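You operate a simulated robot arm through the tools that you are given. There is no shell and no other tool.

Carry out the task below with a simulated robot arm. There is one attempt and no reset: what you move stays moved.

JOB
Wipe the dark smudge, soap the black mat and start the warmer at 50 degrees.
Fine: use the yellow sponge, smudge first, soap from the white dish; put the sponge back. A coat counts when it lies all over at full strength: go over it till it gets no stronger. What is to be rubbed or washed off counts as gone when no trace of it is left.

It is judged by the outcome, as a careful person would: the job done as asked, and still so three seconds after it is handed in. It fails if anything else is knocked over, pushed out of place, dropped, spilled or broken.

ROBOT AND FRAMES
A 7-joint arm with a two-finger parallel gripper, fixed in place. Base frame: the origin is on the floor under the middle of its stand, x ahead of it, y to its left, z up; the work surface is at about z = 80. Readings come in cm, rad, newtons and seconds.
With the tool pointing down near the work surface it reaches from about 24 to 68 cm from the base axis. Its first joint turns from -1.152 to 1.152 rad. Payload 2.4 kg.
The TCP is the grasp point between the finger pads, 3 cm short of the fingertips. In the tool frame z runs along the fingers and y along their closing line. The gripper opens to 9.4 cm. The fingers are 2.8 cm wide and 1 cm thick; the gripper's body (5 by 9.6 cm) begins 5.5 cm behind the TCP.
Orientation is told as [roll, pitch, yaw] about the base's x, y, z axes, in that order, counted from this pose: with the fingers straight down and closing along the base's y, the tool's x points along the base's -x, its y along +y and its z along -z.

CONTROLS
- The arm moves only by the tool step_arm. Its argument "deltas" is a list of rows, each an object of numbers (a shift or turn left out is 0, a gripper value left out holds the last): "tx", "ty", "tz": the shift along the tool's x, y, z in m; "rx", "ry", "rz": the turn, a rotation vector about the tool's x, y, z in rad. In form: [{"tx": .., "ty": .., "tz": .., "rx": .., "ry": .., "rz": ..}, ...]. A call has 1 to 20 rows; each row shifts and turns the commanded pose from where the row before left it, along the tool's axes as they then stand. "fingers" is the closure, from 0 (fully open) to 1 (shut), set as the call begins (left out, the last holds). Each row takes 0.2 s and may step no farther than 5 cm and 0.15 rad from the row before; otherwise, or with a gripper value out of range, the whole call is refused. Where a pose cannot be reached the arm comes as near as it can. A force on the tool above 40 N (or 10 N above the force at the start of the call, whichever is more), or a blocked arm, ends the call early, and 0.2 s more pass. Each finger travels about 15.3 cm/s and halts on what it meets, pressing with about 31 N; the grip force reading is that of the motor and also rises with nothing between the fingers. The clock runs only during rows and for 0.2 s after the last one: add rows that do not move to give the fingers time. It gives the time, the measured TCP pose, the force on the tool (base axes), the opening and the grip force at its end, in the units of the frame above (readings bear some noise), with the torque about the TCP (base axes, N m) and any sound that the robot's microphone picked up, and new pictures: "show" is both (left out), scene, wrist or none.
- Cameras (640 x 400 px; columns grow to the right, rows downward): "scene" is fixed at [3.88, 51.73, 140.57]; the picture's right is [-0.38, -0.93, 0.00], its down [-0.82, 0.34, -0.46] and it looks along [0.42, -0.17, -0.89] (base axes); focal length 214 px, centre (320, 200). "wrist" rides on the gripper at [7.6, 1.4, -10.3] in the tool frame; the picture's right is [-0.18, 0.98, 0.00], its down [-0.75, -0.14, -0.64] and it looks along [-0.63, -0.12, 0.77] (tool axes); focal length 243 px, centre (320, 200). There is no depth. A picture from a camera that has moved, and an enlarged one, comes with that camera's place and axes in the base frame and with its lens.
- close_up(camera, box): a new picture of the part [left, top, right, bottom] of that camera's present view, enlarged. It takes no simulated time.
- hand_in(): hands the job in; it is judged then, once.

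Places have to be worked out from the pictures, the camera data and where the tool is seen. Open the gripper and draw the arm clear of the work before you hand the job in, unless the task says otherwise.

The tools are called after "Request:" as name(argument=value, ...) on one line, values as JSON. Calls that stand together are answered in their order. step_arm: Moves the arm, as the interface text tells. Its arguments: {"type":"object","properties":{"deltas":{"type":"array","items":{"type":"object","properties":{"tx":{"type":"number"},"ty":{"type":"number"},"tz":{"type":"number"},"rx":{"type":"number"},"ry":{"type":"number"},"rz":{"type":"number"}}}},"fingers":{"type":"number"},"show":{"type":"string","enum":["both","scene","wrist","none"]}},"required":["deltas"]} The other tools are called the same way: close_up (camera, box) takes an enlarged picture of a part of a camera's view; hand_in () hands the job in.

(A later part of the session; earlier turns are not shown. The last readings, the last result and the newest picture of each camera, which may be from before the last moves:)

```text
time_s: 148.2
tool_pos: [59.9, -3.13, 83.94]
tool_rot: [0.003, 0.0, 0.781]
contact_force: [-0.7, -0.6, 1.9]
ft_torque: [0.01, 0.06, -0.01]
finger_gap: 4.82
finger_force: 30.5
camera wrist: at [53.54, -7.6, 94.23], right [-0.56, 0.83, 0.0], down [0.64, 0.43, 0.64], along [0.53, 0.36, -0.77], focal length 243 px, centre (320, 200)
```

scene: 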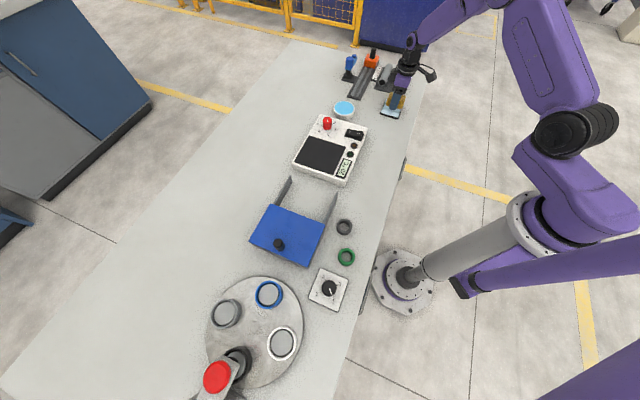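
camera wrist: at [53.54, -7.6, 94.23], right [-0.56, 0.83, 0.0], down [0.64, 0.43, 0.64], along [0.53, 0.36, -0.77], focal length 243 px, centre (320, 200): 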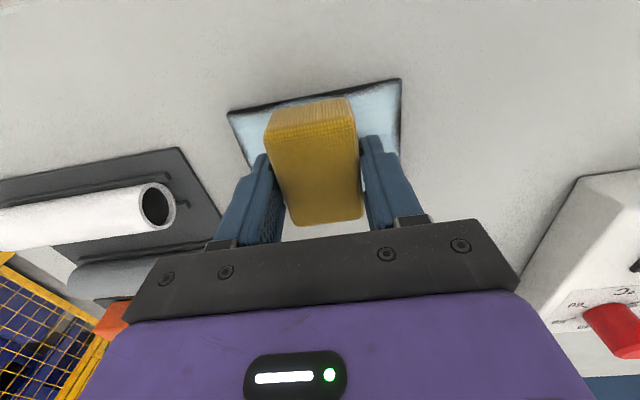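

Grip is good (offset ≈ 3.6 cm), sponge touching at ~2 N. I slide toward the robot-side edge and stroke along it, checking the force after each call.

Request:
step_arm(deltas=[{"tz": 0.0003}, {"tx": 0.007}, {"tx": 0.007}, {"tx": 0.006}, {}], show="none")

```text
time_s: 149.4
tool_pos: [58.36, -4.82, 84.05]
tool_rot: [0.002, 0.0, 0.78]
contact_force: [-0.1, -0.2, -0.4]
ft_torque: [-0.01, 0.01, -0.01]
finger_gap: 4.82
finger_force: 30.5
```

Request:
step_arm(deltas=[{"tz": 0.001}, {}], show="none")

Request:
step_arm(deltas=[{"tz": 0.0005}, {}], show="none")

```text
time_s: 150.0
tool_pos: [58.53, -4.73, 84.06]
tool_rot: [0.0, -0.001, 0.779]
contact_force: [-2.4, -0.8, 9.6]
ft_torque: [0.05, 0.11, 0.02]
finger_gap: 4.81
finger_force: 31.3
```

```text
time_s: 150.6
tool_pos: [58.41, -4.56, 84.02]
tool_rot: [0.001, -0.002, 0.78]
contact_force: [-4.0, -4.2, 20.1]
ft_torque: [0.05, 0.16, -0.01]
finger_gap: 4.83
finger_force: 30.9
```

20 N at the robot-side edge. Stroke toward the near edge.

Request:
step_arm(deltas=[{"ty": 0.008}, {"ty": 0.008}, {"ty": 0.008}, {"ty": 0.008}, {"ty": 0.008}, {"ty": 0.006}, {}], show="none")

```text
time_s: 152.2
tool_pos: [55.34, -1.55, 84.03]
tool_rot: [-0.001, -0.005, 0.78]
contact_force: [9.4, -10.3, 24.0]
ft_torque: [-0.3, -0.28, -0.06]
finger_gap: 4.84
finger_force: 30.9
```

24 N. I unload slightly, then sweep along the near edge outward.

Request:
step_arm(deltas=[{"tz": -0.0005}, {"tx": -0.005}, {"tx": -0.008, "tz": 0.0002}, {"tx": -0.008}, {"tx": -0.008}, {"tx": -0.008}, {}], show="none")

```text
time_s: 153.8
tool_pos: [57.84, 1.27, 84.01]
tool_rot: [0.002, -0.001, 0.783]
contact_force: [-0.6, -0.1, 0.6]
ft_torque: [0.01, -0.02, 0.02]
finger_gap: 4.83
finger_force: 30.6
```

Request:
step_arm(deltas=[{"tz": 0.0006}, {}], show="none")

```text
time_s: 154.4
tool_pos: [57.8, 1.26, 83.86]
tool_rot: [0.002, 0.001, 0.781]
contact_force: [0.2, 0.1, 0.3]
ft_torque: [0.04, 0.03, 0.03]
finger_gap: 4.87
finger_force: 31.2
```

Request:
step_arm(deltas=[{"tz": 0.0006}, {}], show="none")

```text
time_s: 155.0
tool_pos: [57.87, 1.17, 83.76]
tool_rot: [0.002, 0.0, 0.779]
contact_force: [0.3, 0.8, 0.9]
ft_torque: [0.06, 0.0, 0.01]
finger_gap: 4.82
finger_force: 30.9
```

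Request:
step_arm(deltas=[{"tz": 0.0004}, {}], show="wrist")

Request:
close_up(camera="scene", box=[352, 90, 416, 130])

```text
time_s: 155.6
tool_pos: [57.88, 1.15, 83.88]
tool_rot: [0.003, -0.001, 0.78]
contact_force: [-2.3, -0.2, 14.5]
ft_torque: [0.03, 0.23, 0.0]
finger_gap: 4.86
finger_force: 30.6
camera wrist: at [51.49, -3.2, 94.03], right [-0.56, 0.83, 0.0], down [0.63, 0.43, 0.64], along [0.53, 0.36, -0.77], focal length 243 px, centre (320, 200)
```

wrist: 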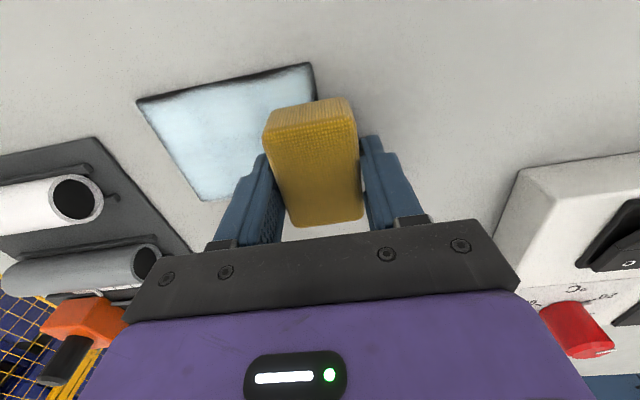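

```text
10.00 times, centred on (384, 110) of scene
camera zoom: at [3.85, 51.72, 140.57], right [-0.38, -0.93, 0.0], down [-0.82, 0.34, -0.46], along [0.42, -0.17, -0.89], focal length 2145 px, centre (-320, 1100)
```

zoom: 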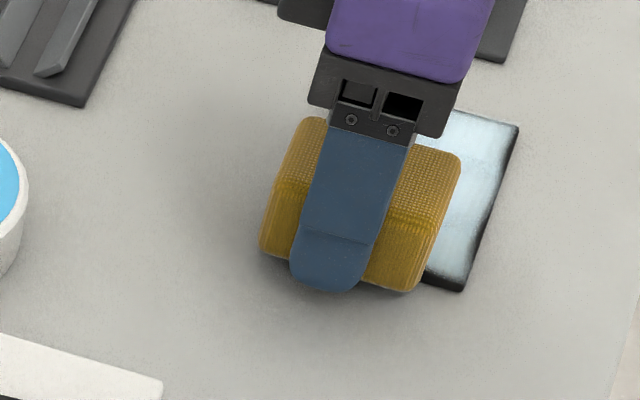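

Contact 14 N at the outer near corner. I sweep slowly back along the near edge toward the robot side.

Request:
step_arm(deltas=[{"tx": 0.006}, {"tx": 0.006}, {"tx": 0.006}, {"tx": 0.006}, {"tx": 0.006}, {"tx": 0.006}, {"tx": 0.003}, {}], show="none")

```text
time_s: 157.4
tool_pos: [55.3, -1.47, 83.84]
tool_rot: [0.0, -0.003, 0.78]
contact_force: [10.2, 8.8, 21.1]
ft_torque: [0.27, -0.2, 0.01]
finger_gap: 4.85
finger_force: 30.8
```

Contact kept (21 N). Now along the robot-side edge to the far end.

Request:
step_arm(deltas=[{"tz": -0.0004}, {"ty": -0.005}, {"ty": -0.008, "tz": 0.0002}, {"ty": -0.008}, {"ty": -0.008}, {"ty": -0.01}, {"ty": -0.01}, {"ty": -0.01}, {"ty": -0.01}, {"ty": -0.01}, {}], show="none")

```text
time_s: 158.1
tool_pos: [55.36, -1.69, 83.76]
tool_rot: [0.013, 0.007, 0.786]
contact_force: [-6.3, 1.5, 10.0]
ft_torque: [-0.09, 0.02, -0.03]
finger_gap: 4.83
finger_force: 30.9
stopped in row 3: the force on the tool passed its limit at 44 N (the readings are from after the stop); the commanded pose is now the measured one
```

Reversing from the near edge causes the spike. From now on I only stroke toward +v under contact: lift 3 mm, level, go to the far end hovering, then lower there.

Request:
step_arm(deltas=[{"tz": -0.004}, {"rx": 0.013, "ry": -0.007, "rz": 0.006}, {"ty": -0.03}, {"ty": -0.03}, {"ty": -0.018}, {}, {"tz": 0.002}, {}], show="wrist")

```text
time_s: 159.9
tool_pos: [60.9, -7.31, 84.01]
tool_rot: [0.001, 0.003, 0.78]
contact_force: [-0.2, 0.3, -1.1]
ft_torque: [-0.02, -0.01, 0.01]
finger_gap: 4.82
finger_force: 30.5
camera wrist: at [54.62, -11.6, 94.1], right [-0.56, 0.83, 0.0], down [0.64, 0.43, 0.64], along [0.53, 0.36, -0.77], focal length 243 px, centre (320, 200)
```

wrist: 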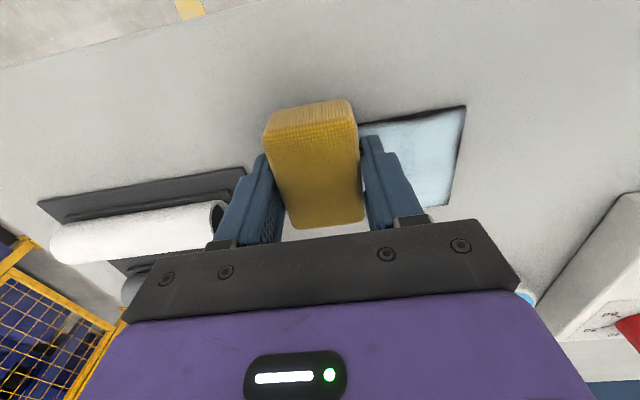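

Now at the far end of the robot-side edge (u≈37.9). I lower to contact.

Request:
step_arm(deltas=[{"tz": 0.001}, {}], show="none")

Request:
step_arm(deltas=[{"tz": 0.0006}, {}], show="none")

Request:
step_arm(deltas=[{"tz": 0.0005}, {}], show="none")

```text
time_s: 160.5
tool_pos: [60.87, -7.32, 83.72]
tool_rot: [0.0, 0.001, 0.781]
contact_force: [0.0, -0.8, -0.3]
ft_torque: [0.02, 0.0, -0.03]
finger_gap: 4.83
finger_force: 30.7
```

```text
time_s: 161.1
tool_pos: [60.95, -7.27, 83.7]
tool_rot: [-0.001, 0.001, 0.781]
contact_force: [2.5, 1.2, 5.4]
ft_torque: [0.01, 0.02, -0.01]
finger_gap: 4.87
finger_force: 30.9
```

```text
time_s: 161.7
tool_pos: [60.96, -7.35, 83.75]
tool_rot: [-0.001, 0.001, 0.78]
contact_force: [0.8, -0.3, 11.2]
ft_torque: [-0.03, 0.13, 0.01]
finger_gap: 4.81
finger_force: 31.2
```

11 N. Stroke toward +v along the robot-side edge.

Request:
step_arm(deltas=[{"ty": 0.008}, {"ty": 0.008}, {"ty": 0.008}, {"ty": 0.008}, {"ty": 0.008}, {"ty": 0.008}, {"ty": 0.008}, {"ty": 0.008}, {"ty": 0.008}, {"ty": 0.008}, {}], show="none")

```text
time_s: 164.1
tool_pos: [55.26, -1.55, 83.81]
tool_rot: [0.0, 0.001, 0.779]
contact_force: [7.5, -8.3, 18.0]
ft_torque: [-0.35, -0.12, 0.03]
finger_gap: 4.83
finger_force: 31.2
```

Good stroke. Lift 4 mm, go to the far end of the outer lane (u≈42) and lower.

Request:
step_arm(deltas=[{"tz": -0.004}, {"tx": -0.02, "ty": -0.03}, {"tx": -0.02, "ty": -0.03}, {"ty": -0.021}, {}, {"tz": 0.003}, {}], show="none")

Request:
step_arm(deltas=[{"tz": 0.0006}, {}], show="none")

Request:
step_arm(deltas=[{"tz": 0.0005}, {}], show="none")

```text
time_s: 165.7
tool_pos: [63.71, -4.65, 83.67]
tool_rot: [-0.004, 0.0, 0.779]
contact_force: [-4.1, 0.0, 22.4]
ft_torque: [-0.16, 0.56, 0.04]
finger_gap: 4.84
finger_force: 30.9
```

```text
time_s: 166.3
tool_pos: [63.76, -4.76, 83.66]
tool_rot: [-0.004, 0.001, 0.781]
contact_force: [-3.2, -3.1, 26.2]
ft_torque: [-0.17, 0.35, 0.02]
finger_gap: 4.85
finger_force: 31.0
```

```text
time_s: 166.9
tool_pos: [63.84, -4.72, 83.79]
tool_rot: [-0.002, 0.001, 0.779]
contact_force: [-2.0, -3.6, 24.3]
ft_torque: [-0.14, 0.12, 0.06]
finger_gap: 4.82
finger_force: 31.1
```

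About 25 N; I ease 0.5 mm and stroke +v along the outer lane.

Request:
step_arm(deltas=[{"tz": -0.0006}, {"ty": 0.008}, {"ty": 0.008}, {"ty": 0.008}, {"ty": 0.008}, {"ty": 0.008}, {"ty": 0.008}, {"ty": 0.008}, {"ty": 0.008}, {"ty": 0.008}, {"ty": 0.008}, {}], show="wrist")

Request:
close_up(camera="scene", box=[352, 90, 416, 130])

```text
time_s: 169.5
tool_pos: [58.04, 1.11, 83.75]
tool_rot: [0.001, 0.004, 0.78]
contact_force: [0.4, -0.8, 1.5]
ft_torque: [-0.03, -0.02, -0.01]
finger_gap: 4.84
finger_force: 31.2
camera wrist: at [51.75, -3.23, 93.9], right [-0.56, 0.83, 0.0], down [0.64, 0.43, 0.64], along [0.53, 0.36, -0.77], focal length 243 px, centre (320, 200)
```

wrist: 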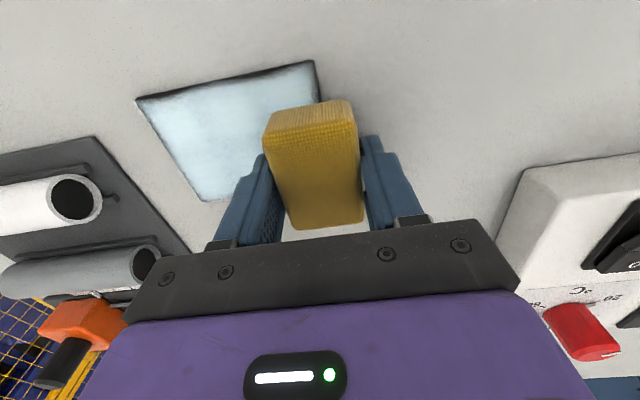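

```text
10.00 times, centred on (384, 110) of scene
camera zoom: at [3.88, 51.72, 140.57], right [-0.38, -0.93, 0.0], down [-0.82, 0.34, -0.46], along [0.42, -0.17, -0.89], focal length 2145 px, centre (-320, 1100)
```

zoom: 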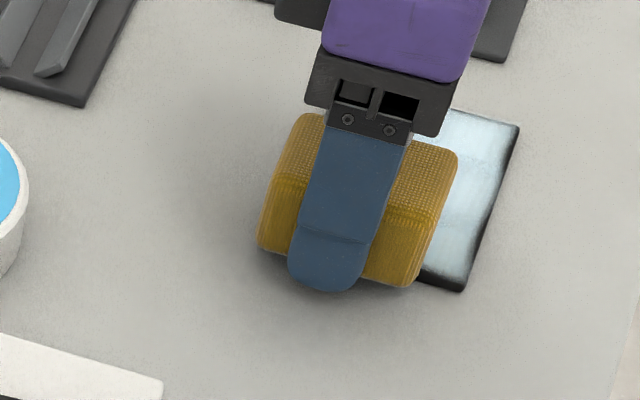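

Now I lift and move aside to the same viewing pose as before to compare the coat.

Request:
step_arm(deltas=[{"tz": -0.01}, {"tz": -0.03}, {"tx": 0.04, "ty": 0.02}, {"tx": 0.04, "ty": 0.02}, {"tx": 0.02, "ty": 0.03}, {}], show="none")

Request:
close_up(camera="scene", box=[378, 96, 406, 120])

Request:
close_up(camera="scene", box=[368, 90, 416, 120])

```text
time_s: 170.9
tool_pos: [45.82, -0.98, 87.64]
tool_rot: [-0.001, 0.001, 0.78]
contact_force: [0.3, 0.4, 0.1]
ft_torque: [0.0, 0.05, -0.03]
finger_gap: 4.81
finger_force: 30.7
```

```text
16.00 times, centred on (392, 108) of scene
camera zoom: at [3.88, 51.73, 140.57], right [-0.38, -0.93, 0.0], down [-0.82, 0.34, -0.46], along [0.42, -0.17, -0.89], focal length 3432 px, centre (-832, 1672)
```

zoom: 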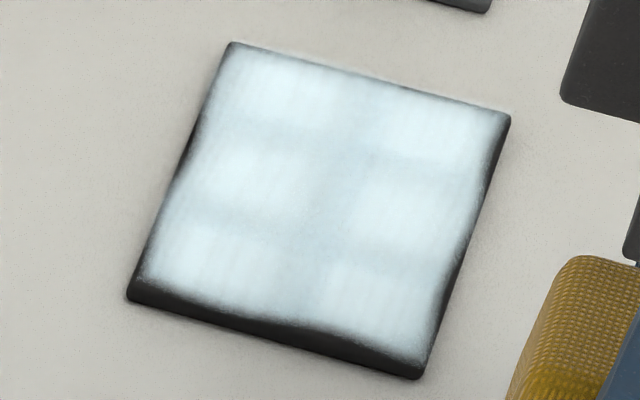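

```text
13.33 times, centred on (392, 105) of scene
camera zoom: at [3.88, 51.73, 140.57], right [-0.38, -0.93, 0.0], down [-0.82, 0.34, -0.46], along [0.42, -0.17, -0.89], focal length 2860 px, centre (-640, 1467)
```

zoom: 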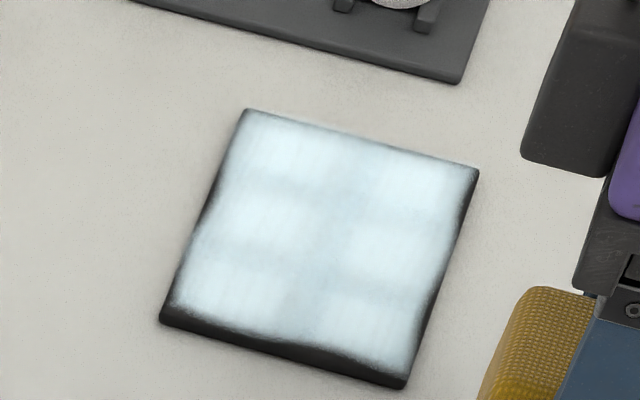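

Compared with the earlier view (before these passes) the coat is unchanged in every patch and at every edge, so it is saturated. Now I return the sponge to its home (TCP 52.75, 6.7, yaw 0.78), stopping just above the table.

Request:
step_arm(deltas=[{"tx": -0.0259, "ty": 0.0015}, {"tx": -0.0259, "ty": 0.0015}, {"tx": -0.0259, "ty": 0.0015}, {"tx": -0.0258, "ty": 0.0014}, {}, {"tz": 0.02}, {"tz": 0.013}, {}], show="both")

Request:
close_up(camera="scene", box=[352, 90, 416, 130])

```text
time_s: 172.7
tool_pos: [53.09, 6.72, 84.41]
tool_rot: [0.001, 0.001, 0.78]
contact_force: [0.3, -1.1, -0.2]
ft_torque: [-0.01, -0.01, -0.02]
finger_gap: 4.81
finger_force: 30.9
camera wrist: at [46.7, 2.36, 94.54], right [-0.56, 0.83, 0.0], down [0.64, 0.43, 0.64], along [0.53, 0.36, -0.77], focal length 243 px, centre (320, 200)
```

scene: 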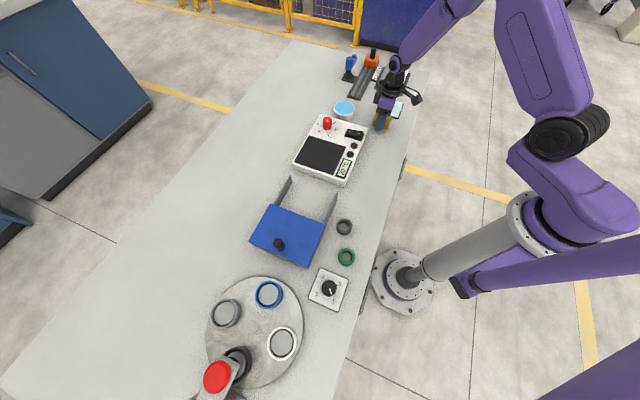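
wrist: 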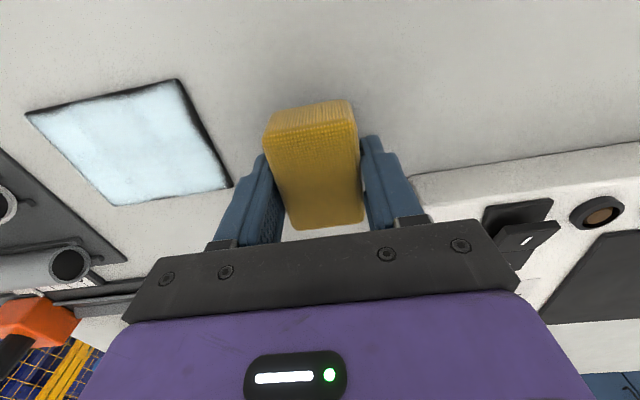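

```text
10.00 times, centred on (384, 110) of scene
camera zoom: at [3.88, 51.73, 140.57], right [-0.38, -0.93, 0.0], down [-0.82, 0.34, -0.46], along [0.42, -0.17, -0.89], focal length 2145 px, centre (-320, 1100)
```

zoom: 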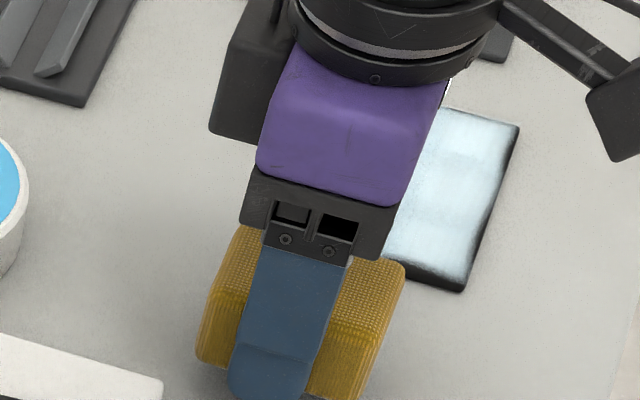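

The wrist camera sees the whole mat from here; I inspect it closely before putting the sponge down.

Request:
close_up(camera="wrist", box=[10, 60, 250, 220])

Request:
close_up(camera="wrist", box=[110, 70, 240, 200])

```text
2.50 times, centred on (130, 140) of wrist
camera zoom: at [46.7, 2.36, 94.54], right [-0.56, 0.83, 0.0], down [0.64, 0.43, 0.64], along [0.53, 0.36, -0.77], focal length 606 px, centre (795, 350)
```

zoom: 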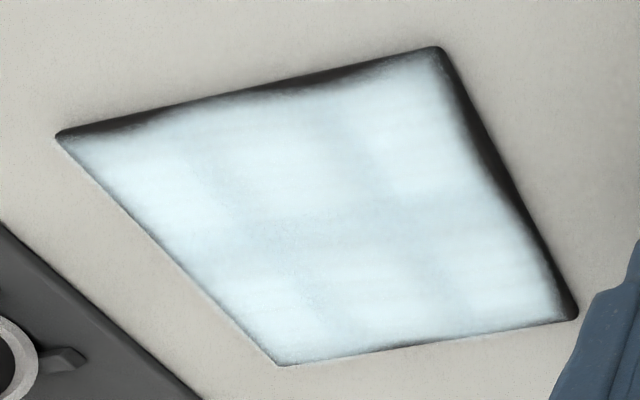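

```text
3.08 times, centred on (175, 135) of wrist
camera zoom: at [46.7, 2.36, 94.54], right [-0.56, 0.83, 0.0], down [0.64, 0.43, 0.64], along [0.53, 0.36, -0.77], focal length 746 px, centre (766, 400)
```

zoom: 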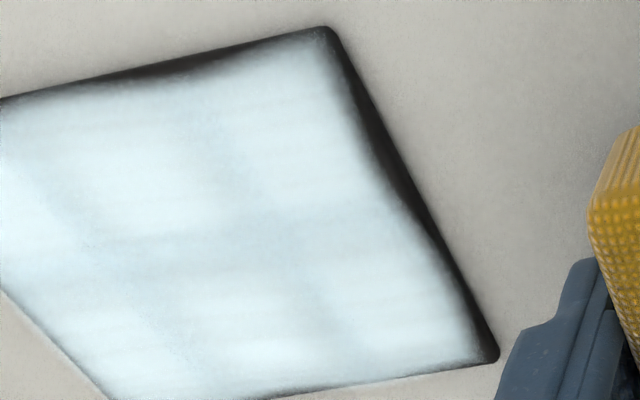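

The dark rims are the mat's side faces on the sides facing each camera; the top is evenly coated. I make a small position correction and lower the sponge to the table.

Request:
step_arm(deltas=[{"tx": 0.0015, "ty": 0.0015}, {"tz": 0.005}, {"tz": 0.002}, {}], show="none")

Request:
step_arm(deltas=[{"tz": 0.001}, {}], show="none")

Request:
step_arm(deltas=[{"tz": 0.001}, {}], show="none")

```text
time_s: 173.7
tool_pos: [52.78, 6.76, 83.55]
tool_rot: [-0.001, 0.0, 0.782]
contact_force: [-0.5, -0.3, -0.6]
ft_torque: [-0.03, 0.01, 0.01]
finger_gap: 4.82
finger_force: 31.2
```

```text
time_s: 174.3
tool_pos: [52.79, 6.75, 83.61]
tool_rot: [0.0, 0.002, 0.779]
contact_force: [-0.1, -0.3, -0.5]
ft_torque: [-0.01, 0.01, -0.01]
finger_gap: 4.83
finger_force: 30.5
```

```text
time_s: 174.9
tool_pos: [52.91, 6.77, 83.42]
tool_rot: [0.0, 0.001, 0.78]
contact_force: [0.1, 0.2, -0.7]
ft_torque: [0.01, 0.02, 0.01]
finger_gap: 4.85
finger_force: 30.8
```

Request:
step_arm(deltas=[{"tz": 0.001}, {}], show="none")

Request:
step_arm(deltas=[{"tz": 0.0006}, {}], show="none")

```text
time_s: 175.5
tool_pos: [52.85, 6.85, 83.32]
tool_rot: [0.001, 0.002, 0.781]
contact_force: [0.2, 0.1, 0.1]
ft_torque: [0.0, 0.0, 0.04]
finger_gap: 4.86
finger_force: 31.5
```

```text
time_s: 176.1
tool_pos: [52.62, 6.73, 83.44]
tool_rot: [0.0, 0.002, 0.779]
contact_force: [-0.4, 0.3, 0.3]
ft_torque: [0.01, -0.04, -0.02]
finger_gap: 4.8
finger_force: 31.2
```

Request:
step_arm(deltas=[{"tz": 0.001}, {}], show="none")

Request:
step_arm(deltas=[{"tz": 0.0006}, {}], show="wrist")

```text
time_s: 176.7
tool_pos: [52.84, 6.75, 83.28]
tool_rot: [0.0, 0.002, 0.779]
contact_force: [-0.1, -0.6, -0.4]
ft_torque: [0.0, 0.01, 0.0]
finger_gap: 4.82
finger_force: 30.8
```

```text
time_s: 177.3
tool_pos: [52.84, 6.74, 83.26]
tool_rot: [0.001, 0.001, 0.78]
contact_force: [0.3, 0.1, -0.4]
ft_torque: [0.0, 0.0, 0.0]
finger_gap: 4.83
finger_force: 30.9
camera wrist: at [46.53, 2.38, 93.44], right [-0.56, 0.83, 0.0], down [0.64, 0.43, 0.64], along [0.53, 0.36, -0.77], focal length 243 px, centre (320, 200)
```

wrist: 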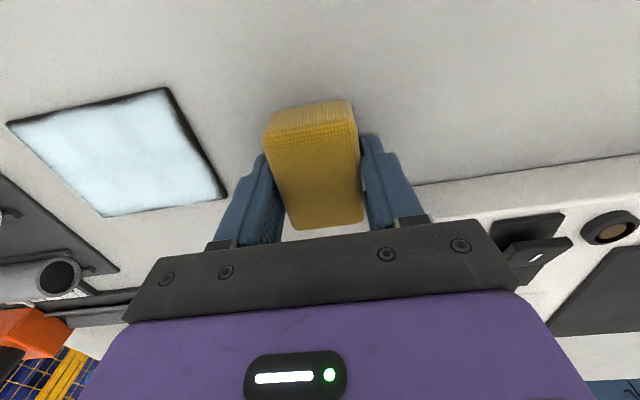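

Request:
step_arm(deltas=[{"tz": 0.001}, {}], show="none")

Request:
step_arm(deltas=[{"tz": 0.0006}, {}], show="none")

```text
time_s: 177.9
tool_pos: [52.83, 6.73, 83.26]
tool_rot: [0.0, 0.001, 0.781]
contact_force: [0.8, -0.9, 3.9]
ft_torque: [0.06, -0.01, -0.03]
finger_gap: 4.84
finger_force: 31.0
```

```text
time_s: 178.5
tool_pos: [52.79, 6.68, 83.19]
tool_rot: [-0.001, -0.001, 0.78]
contact_force: [1.8, -0.2, 7.8]
ft_torque: [0.05, 0.01, -0.01]
finger_gap: 4.84
finger_force: 30.9
```

Touching the table at home (52.8, 6.7). I open the fingers to 6.8 cm, then rise straight up.

Request:
step_arm(deltas=[{"tz": -0.0005}, {}, {}], fingers=0.28, show="none")

Request:
step_arm(deltas=[{"tz": -0.02}, {"tz": -0.03}, {"tz": -0.04}, {"tz": -0.04}, {}], show="both")

Request:
close_up(camera="scene", box=[352, 90, 432, 140])

```text
time_s: 179.3
tool_pos: [52.69, 6.83, 83.19]
tool_rot: [-0.001, 0.001, 0.78]
contact_force: [-0.5, -0.3, -0.1]
ft_torque: [0.0, 0.01, 0.04]
finger_gap: 6.76
finger_force: 0.1
```

```text
time_s: 180.5
tool_pos: [52.74, 6.7, 96.04]
tool_rot: [0.001, 0.003, 0.78]
contact_force: [0.4, 0.1, -0.9]
ft_torque: [0.01, -0.02, -0.01]
finger_gap: 6.75
finger_force: 0.1
camera wrist: at [46.39, 2.43, 106.26], right [-0.56, 0.83, 0.0], down [0.64, 0.43, 0.64], along [0.53, 0.36, -0.77], focal length 243 px, centre (320, 200)
```

scene: 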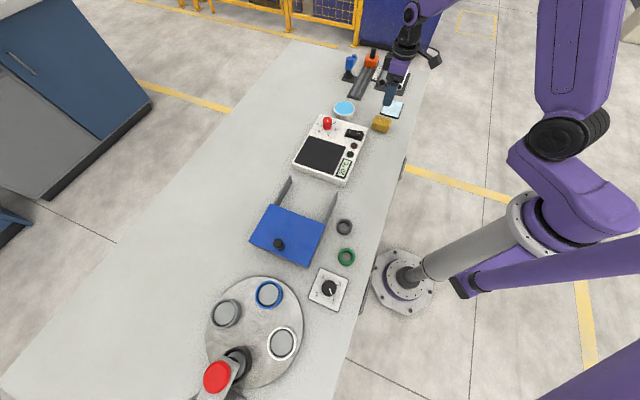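
wrist: 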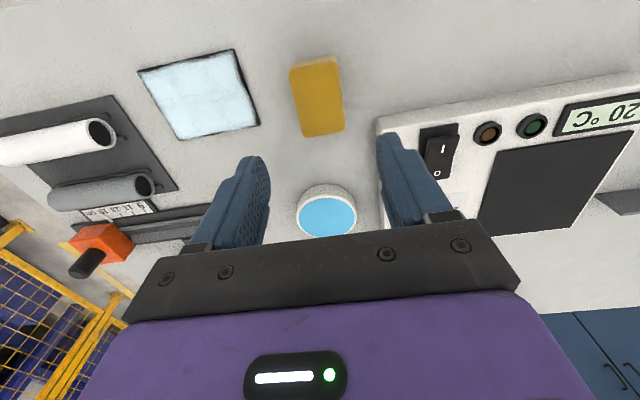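

```text
8.00 times, centred on (392, 115) of scene
camera zoom: at [3.88, 51.73, 140.57], right [-0.38, -0.93, 0.0], down [-0.82, 0.34, -0.46], along [0.42, -0.17, -0.89], focal length 1716 px, centre (-256, 880)
```

zoom: 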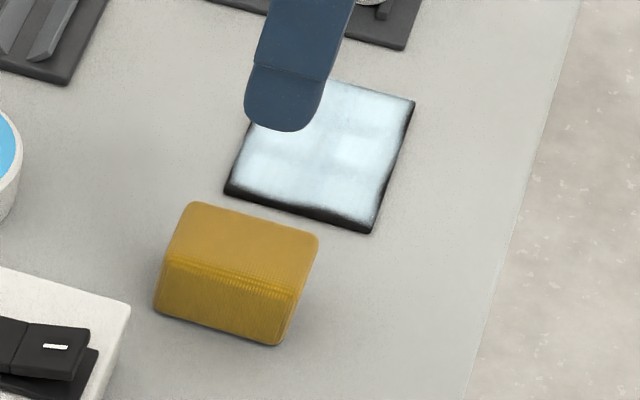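

Sponge is back at its original place. I check the smudge site once more from the wrist camera and look at the warmer.

Request:
close_up(camera="wrist", box=[360, 0, 488, 80])

Request:
close_up(camera="scene", box=[352, 130, 416, 170])

Request:
close_up(camera="scene", box=[300, 105, 380, 155])

```text
5.00 times, centred on (424, 40) of wrist
camera zoom: at [46.39, 2.43, 106.26], right [-0.56, 0.83, 0.0], down [0.64, 0.43, 0.64], along [0.53, 0.36, -0.77], focal length 1213 px, centre (-200, 1000)
```

zoom: 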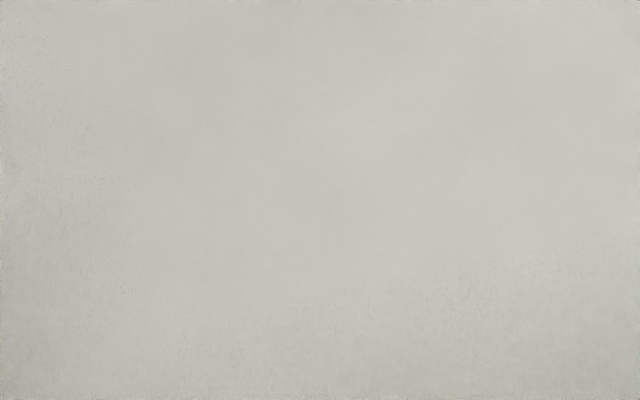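

```text
10.00 times, centred on (384, 150) of scene
camera zoom: at [3.88, 51.73, 140.57], right [-0.38, -0.93, 0.0], down [-0.82, 0.34, -0.46], along [0.42, -0.17, -0.89], focal length 2145 px, centre (-320, 700)
```

zoom: 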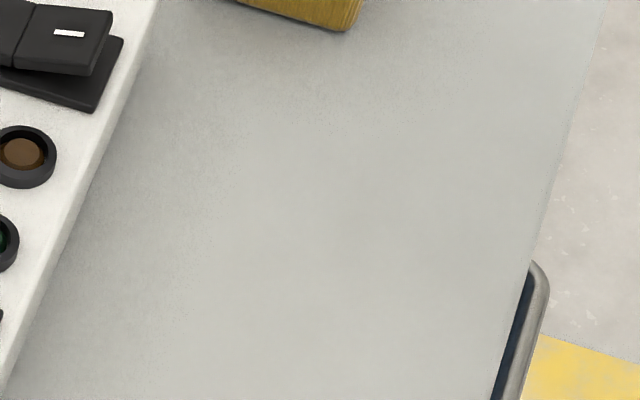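

```text
8.00 times, centred on (340, 130) of scene
camera zoom: at [3.88, 51.73, 140.57], right [-0.38, -0.93, 0.0], down [-0.82, 0.34, -0.46], along [0.42, -0.17, -0.89], focal length 1716 px, centre (160, 760)
```

zoom: 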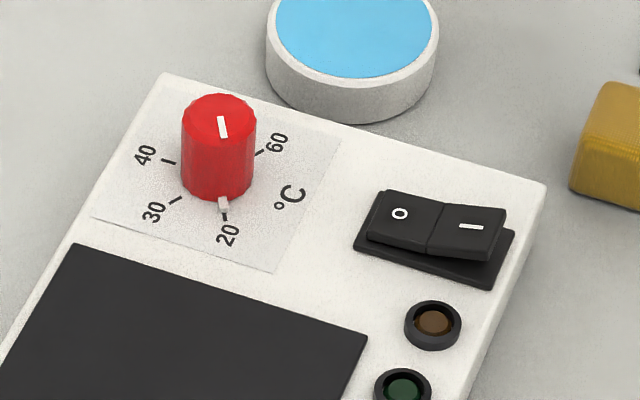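

The smudge site is uniformly clean. Triangulated knob: centre ≈ (57.0, 27.2), top z ≈ 86.9, warmer top ≈ 84.3, Ø ≈ 3.2 cm; the pointer is at 20 (direction ≈164°) and 50 lies opposite (≈ −16°), i.e. 180° clockwise from above. I move above the knob and turn the wrist to yaw ≈ 0.5.

Request:
step_arm(deltas=[{"tz": -0.02}, {"tx": -0.035, "ty": 0.0231}, {"tx": -0.035, "ty": 0.0231}, {"tx": -0.035, "ty": 0.0231}, {"tx": -0.035, "ty": 0.0231}, {"tx": -0.0347, "ty": 0.0232}, {"rz": 0.137}, {"rz": 0.137}, {}], fingers=0.4, show="both")

Request:
close_up(camera="wrist", box=[240, 20, 400, 140])

```text
time_s: 182.5
tool_pos: [57.07, 27.38, 97.97]
tool_rot: [0.001, 0.002, 0.505]
contact_force: [0.4, 0.5, -0.3]
ft_torque: [0.01, 0.03, -0.01]
finger_gap: 5.66
finger_force: 0.1
camera wrist: at [49.75, 24.93, 108.2], right [-0.31, 0.95, 0.0], down [0.73, 0.24, 0.64], along [0.61, 0.2, -0.77], focal length 243 px, centre (320, 200)
```

scene: 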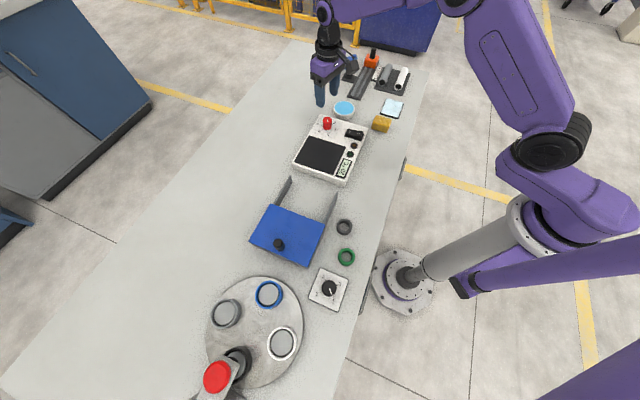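
wrist: 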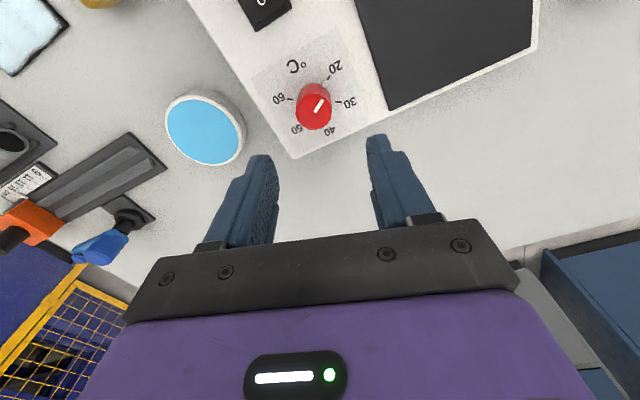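

```text
3.33 times, centred on (320, 80) of wrist
camera zoom: at [49.75, 24.93, 108.2], right [-0.31, 0.95, 0.0], down [0.73, 0.24, 0.64], along [0.61, 0.2, -0.77], focal length 809 px, centre (320, 600)
```

zoom: 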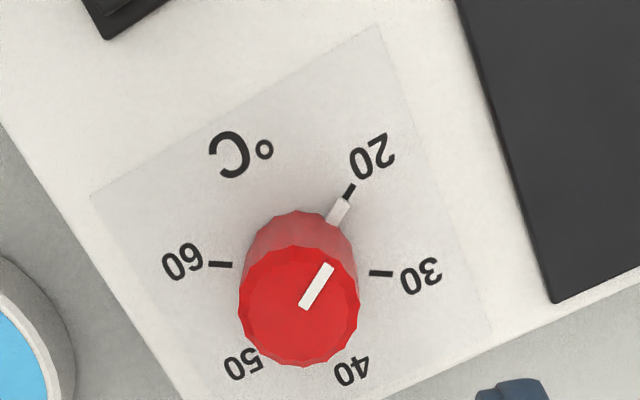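

From this view the knob axis is at ≈ (57.05, 26.87), top ≈ 87.2; the 50 mark lies ~177–180° clockwise from the pointer. I centre over it, set yaw 0.4 so fingers avoid the pointer nub, and descend part-way.

Request:
step_arm(deltas=[{"tx": 0.0026, "ty": -0.0044}, {"rz": 0.105}, {"tz": 0.03}, {"tz": 0.025}, {}], show="wrist")

Request:
close_up(camera="wrist", box=[220, 40, 420, 240])

Request:
close_up(camera="scene", box=[290, 90, 370, 140])

```text
time_s: 183.7
tool_pos: [57.2, 26.77, 92.36]
tool_rot: [0.0, 0.003, 0.403]
contact_force: [0.0, 0.0, 0.0]
ft_torque: [0.01, 0.03, -0.02]
finger_gap: 5.65
finger_force: 0.2
camera wrist: at [49.67, 25.06, 102.64], right [-0.21, 0.98, 0.0], down [0.75, 0.17, 0.64], along [0.63, 0.14, -0.77], focal length 243 px, centre (320, 200)
```

wrist: 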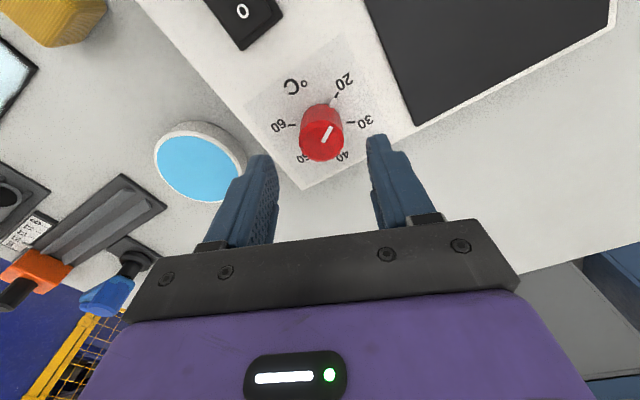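

```text
2.00 times, centred on (320, 140) of wrist
camera zoom: at [49.67, 25.06, 102.64], right [-0.21, 0.98, 0.0], down [0.75, 0.17, 0.64], along [0.63, 0.14, -0.77], focal length 485 px, centre (320, 320)
```

zoom: 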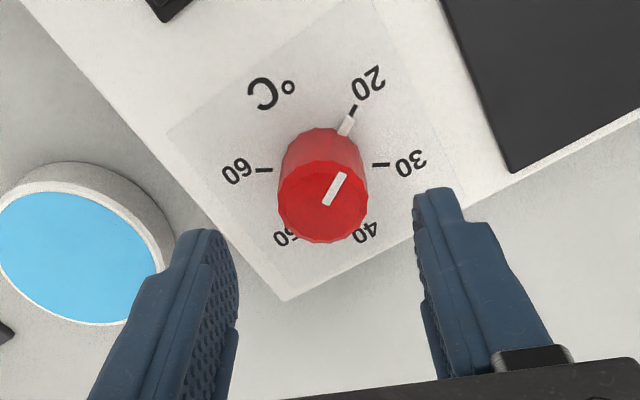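

```text
8.00 times, centred on (330, 115) of scene
camera zoom: at [3.88, 51.73, 140.57], right [-0.38, -0.93, 0.0], down [-0.82, 0.34, -0.46], along [0.42, -0.17, -0.89], focal length 1716 px, centre (240, 880)
```

zoom: 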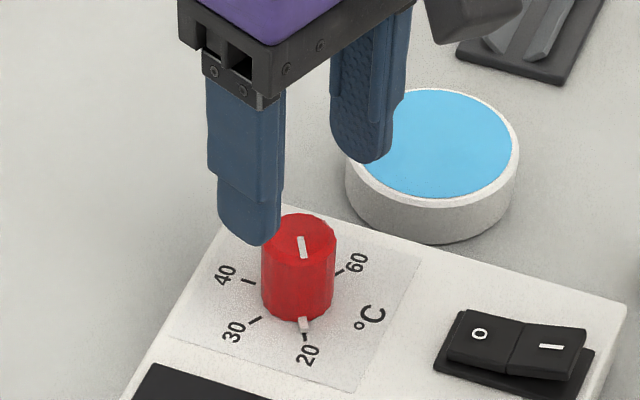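

Well centred. I descend to z = 88.0 (fingertips ~0.7 cm above the panel) and close on the knob.

Request:
step_arm(deltas=[{"tx": 0.0008, "ty": 0.001, "tz": 0.02}, {"tz": 0.015}, {"tz": 0.0085}, {}], show="none")

Request:
close_up(camera="scene", box=[290, 90, 370, 140])

Request:
close_up(camera="wrist", box=[220, 40, 420, 240])

```text
time_s: 184.7
tool_pos: [57.0, 26.68, 88.13]
tool_rot: [-0.001, 0.001, 0.402]
contact_force: [-1.1, 0.2, 0.0]
ft_torque: [0.01, -0.03, -0.03]
finger_gap: 5.65
finger_force: 0.1
```

```text
8.00 times, centred on (330, 115) of scene
camera zoom: at [3.88, 51.73, 140.57], right [-0.38, -0.93, 0.0], down [-0.82, 0.34, -0.46], along [0.42, -0.17, -0.89], focal length 1716 px, centre (240, 880)
```

zoom: 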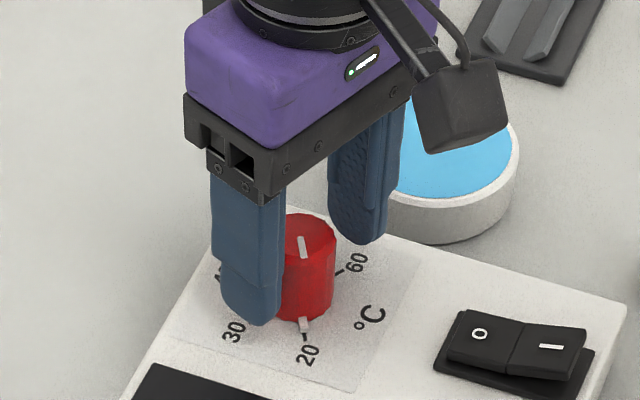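

```text
2.00 times, centred on (320, 140) of wrist
camera zoom: at [49.51, 25.02, 98.37], right [-0.21, 0.98, 0.0], down [0.75, 0.17, 0.64], along [0.63, 0.14, -0.77], focal length 485 px, centre (320, 320)
```

zoom: 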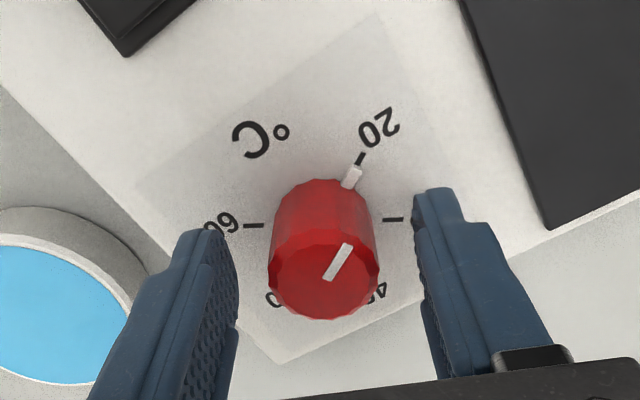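

Fingers straddle the knob symmetrically. I close on it.

Request:
step_arm(deltas=[{"tx": -0.0015}, {}, {}, {}], fingers=1.0, show="wrist")

```text
time_s: 185.7
tool_pos: [57.12, 26.88, 88.1]
tool_rot: [0.0, 0.007, 0.401]
contact_force: [-14.8, -7.4, 3.7]
ft_torque: [0.24, 0.75, -0.08]
finger_gap: 3.18
finger_force: 45.0
camera wrist: at [49.61, 25.1, 98.43], right [-0.21, 0.98, 0.0], down [0.75, 0.17, 0.64], along [0.62, 0.14, -0.77], focal length 243 px, centre (320, 200)
```

wrist: 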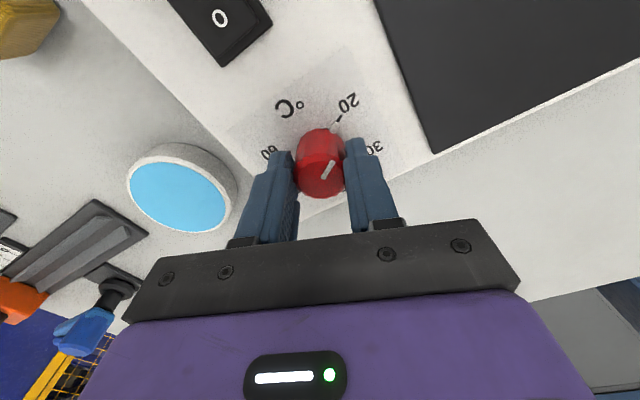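

Gripped at 3.18 cm. There's ~16 N lateral preload from my small shift, so I undo it, then start turning clockwise (yaw decreasing) in 0.1 rad rows, watching the display.

Request:
step_arm(deltas=[{"tx": 0.0012}, {}], show="none")

Request:
step_arm(deltas=[{"rz": 0.06}, {"rz": 0.06}, {}], show="wrist")

```text
time_s: 186.3
tool_pos: [57.11, 26.74, 88.19]
tool_rot: [0.001, 0.002, 0.402]
contact_force: [-4.8, -4.4, -1.3]
ft_torque: [-0.16, 1.37, -0.01]
finger_gap: 3.13
finger_force: 45.0
```

```text
time_s: 187.1
tool_pos: [57.07, 26.81, 88.2]
tool_rot: [0.0, 0.003, 0.279]
contact_force: [-2.9, -3.8, -12.6]
ft_torque: [0.43, 0.59, -0.01]
finger_gap: 3.16
finger_force: 44.9
camera wrist: at [49.41, 26.05, 98.39], right [-0.09, 1.0, 0.0], down [0.76, 0.07, 0.64], along [0.64, 0.06, -0.77], focal length 243 px, centre (320, 200)
```

wrist: 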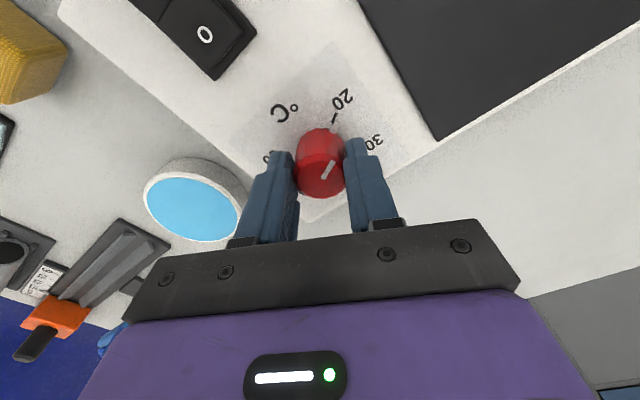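

The knob follows the gripper. I continue turning clockwise.

Request:
step_arm(deltas=[{"rz": 0.1}, {"rz": 0.1}, {"rz": 0.1}, {"rz": 0.1}, {"rz": 0.1}, {}], show="wrist")

Request:
close_up(camera="scene", box=[300, 110, 380, 190])

```text
time_s: 188.5
tool_pos: [57.06, 26.94, 88.2]
tool_rot: [-0.001, 0.001, -0.22]
contact_force: [-2.3, -2.1, -15.7]
ft_torque: [0.25, -0.8, 0.04]
finger_gap: 3.18
finger_force: 44.7
camera wrist: at [49.99, 29.95, 98.39], right [0.39, 0.92, 0.0], down [0.71, -0.3, 0.64], along [0.59, -0.25, -0.77], focal length 243 px, centre (320, 200)
```

wrist: 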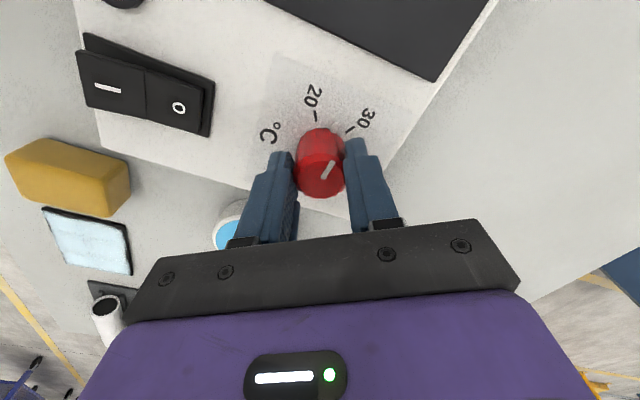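

```text
5.00 times, centred on (340, 150) of scene
camera zoom: at [3.91, 51.73, 140.57], right [-0.38, -0.93, 0.0], down [-0.82, 0.34, -0.46], along [0.42, -0.17, -0.89], focal length 1072 px, centre (220, 450)
```

zoom: 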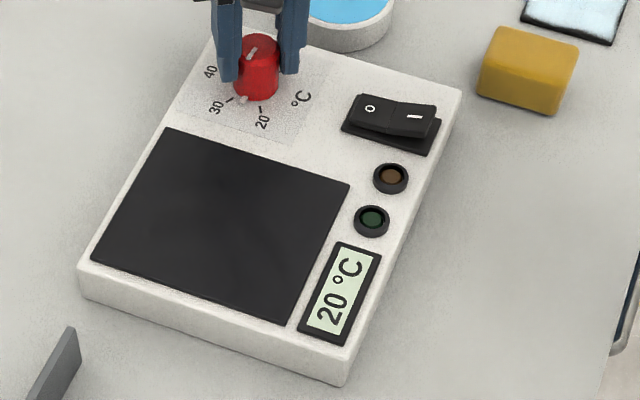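

The knob pointer has advanced (~36°), the display still shows the actual 20 °C. I keep turning to about −1.17 rad yaw.

Request:
step_arm(deltas=[{"rz": 0.1, "tz": 0.0003}, {"rz": 0.1}, {"rz": 0.1}, {"rz": 0.1}, {"rz": 0.1}, {"rz": 0.1}, {"rz": 0.1}, {"rz": 0.1}, {"rz": 0.1}, {}], show="wrist")

Request:
close_up(camera="scene", box=[300, 105, 364, 145])

```text
time_s: 190.1
tool_pos: [57.09, 27.06, 88.32]
tool_rot: [0.008, -0.003, -0.896]
contact_force: [7.4, 3.7, -7.0]
ft_torque: [0.11, 0.32, 0.01]
finger_gap: 3.16
finger_force: 45.2
stopped in row 8: the force on the tool passed its limit at 40 N (the readings are from after the stop); the commanded pose is now the measured one
camera wrist: at [53.46, 33.83, 98.43], right [0.88, 0.47, 0.01], down [0.36, -0.68, 0.64], along [0.31, -0.56, -0.77], focal length 243 px, centre (320, 200)
```

wrist: 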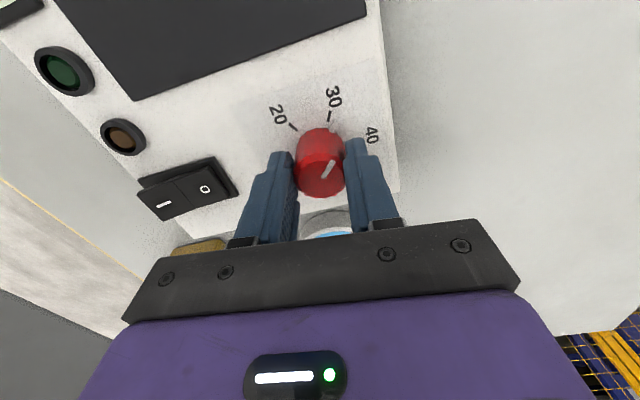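

```text
10.00 times, centred on (332, 125) of scene
camera zoom: at [3.92, 51.74, 140.56], right [-0.38, -0.93, 0.0], down [-0.82, 0.34, -0.46], along [0.42, -0.17, -0.89], focal length 2145 px, centre (200, 950)
```

zoom: 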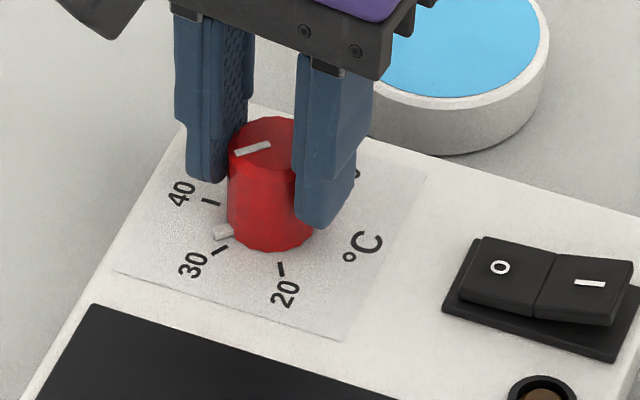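

Pointer is now just past 30 (turned ≈ 74°). The stop was from slight misalignment of rotation axis. I release, which relaxes it, then turn the wrist back to regrip.

Request:
step_arm(deltas=[{}, {}, {}], fingers=0.4, show="none")

Request:
step_arm(deltas=[{"tz": -0.02}, {"tz": -0.015}, {"rz": -0.13}, {"rz": -0.13}, {"rz": -0.13}, {"rz": -0.13}, {"rz": -0.13}, {"rz": -0.13}, {"rz": -0.13}, {"rz": -0.13}, {"rz": -0.13}, {"rz": -0.13}, {}], show="wrist")

Request:
close_up(camera="wrist", box=[220, 40, 420, 240])

```text
time_s: 190.9
tool_pos: [56.99, 27.06, 88.24]
tool_rot: [0.006, -0.001, -0.897]
contact_force: [0.7, -0.1, -0.3]
ft_torque: [-0.01, 0.01, -0.01]
finger_gap: 5.63
finger_force: 0.1
```

```text
time_s: 193.7
tool_pos: [56.89, 26.98, 91.69]
tool_rot: [0.0, -0.004, 0.402]
contact_force: [-0.1, -0.4, -0.1]
ft_torque: [0.02, 0.0, -0.01]
finger_gap: 5.67
finger_force: 0.0
camera wrist: at [49.48, 25.25, 101.91], right [-0.22, 0.98, 0.0], down [0.75, 0.16, 0.65], along [0.63, 0.14, -0.76], focal length 243 px, centre (320, 200)
```

wrist: 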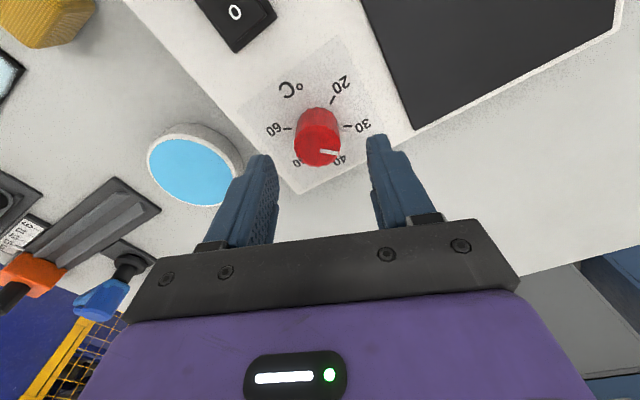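

```text
2.00 times, centred on (320, 140) of wrist
camera zoom: at [49.48, 25.25, 101.91], right [-0.22, 0.98, 0.0], down [0.75, 0.16, 0.65], along [0.63, 0.14, -0.76], focal length 485 px, centre (320, 320)
```

zoom: 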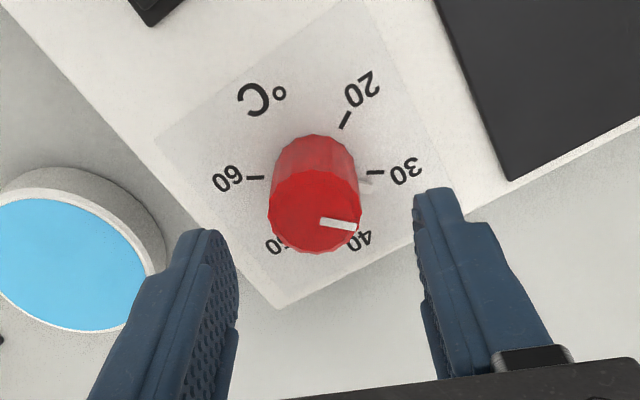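

The knob stays put (pointer ~32). I turn the wrist to yaw ≈ 0.85 so the fingers avoid the nub, recentre by (−0.05, −0.24) cm, and check.

Request:
step_arm(deltas=[{"tx": 0.0014, "ty": -0.002}, {"rz": -0.15, "ry": 0.003}, {"rz": -0.15}, {"rz": -0.148}, {}], show="wrist")

Request:
close_up(camera="wrist", box=[220, 40, 420, 240])

```text
time_s: 194.9
tool_pos: [57.06, 26.8, 91.89]
tool_rot: [0.0, -0.003, 0.852]
contact_force: [0.2, -0.6, -0.9]
ft_torque: [-0.02, -0.03, -0.03]
finger_gap: 5.65
finger_force: 0.1
camera wrist: at [50.93, 21.95, 101.98], right [-0.62, 0.79, 0.0], down [0.6, 0.47, 0.64], along [0.51, 0.4, -0.77], focal length 243 px, centre (320, 200)
```

wrist: 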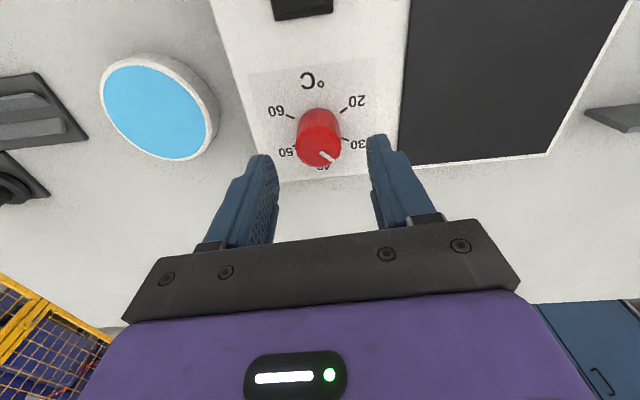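

```text
2.00 times, centred on (320, 140) of wrist
camera zoom: at [50.93, 21.95, 101.98], right [-0.62, 0.79, 0.0], down [0.6, 0.47, 0.64], along [0.51, 0.4, -0.77], focal length 485 px, centre (320, 320)
```

zoom: 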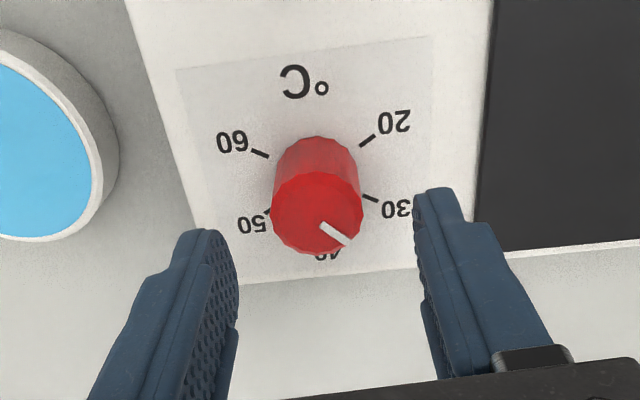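

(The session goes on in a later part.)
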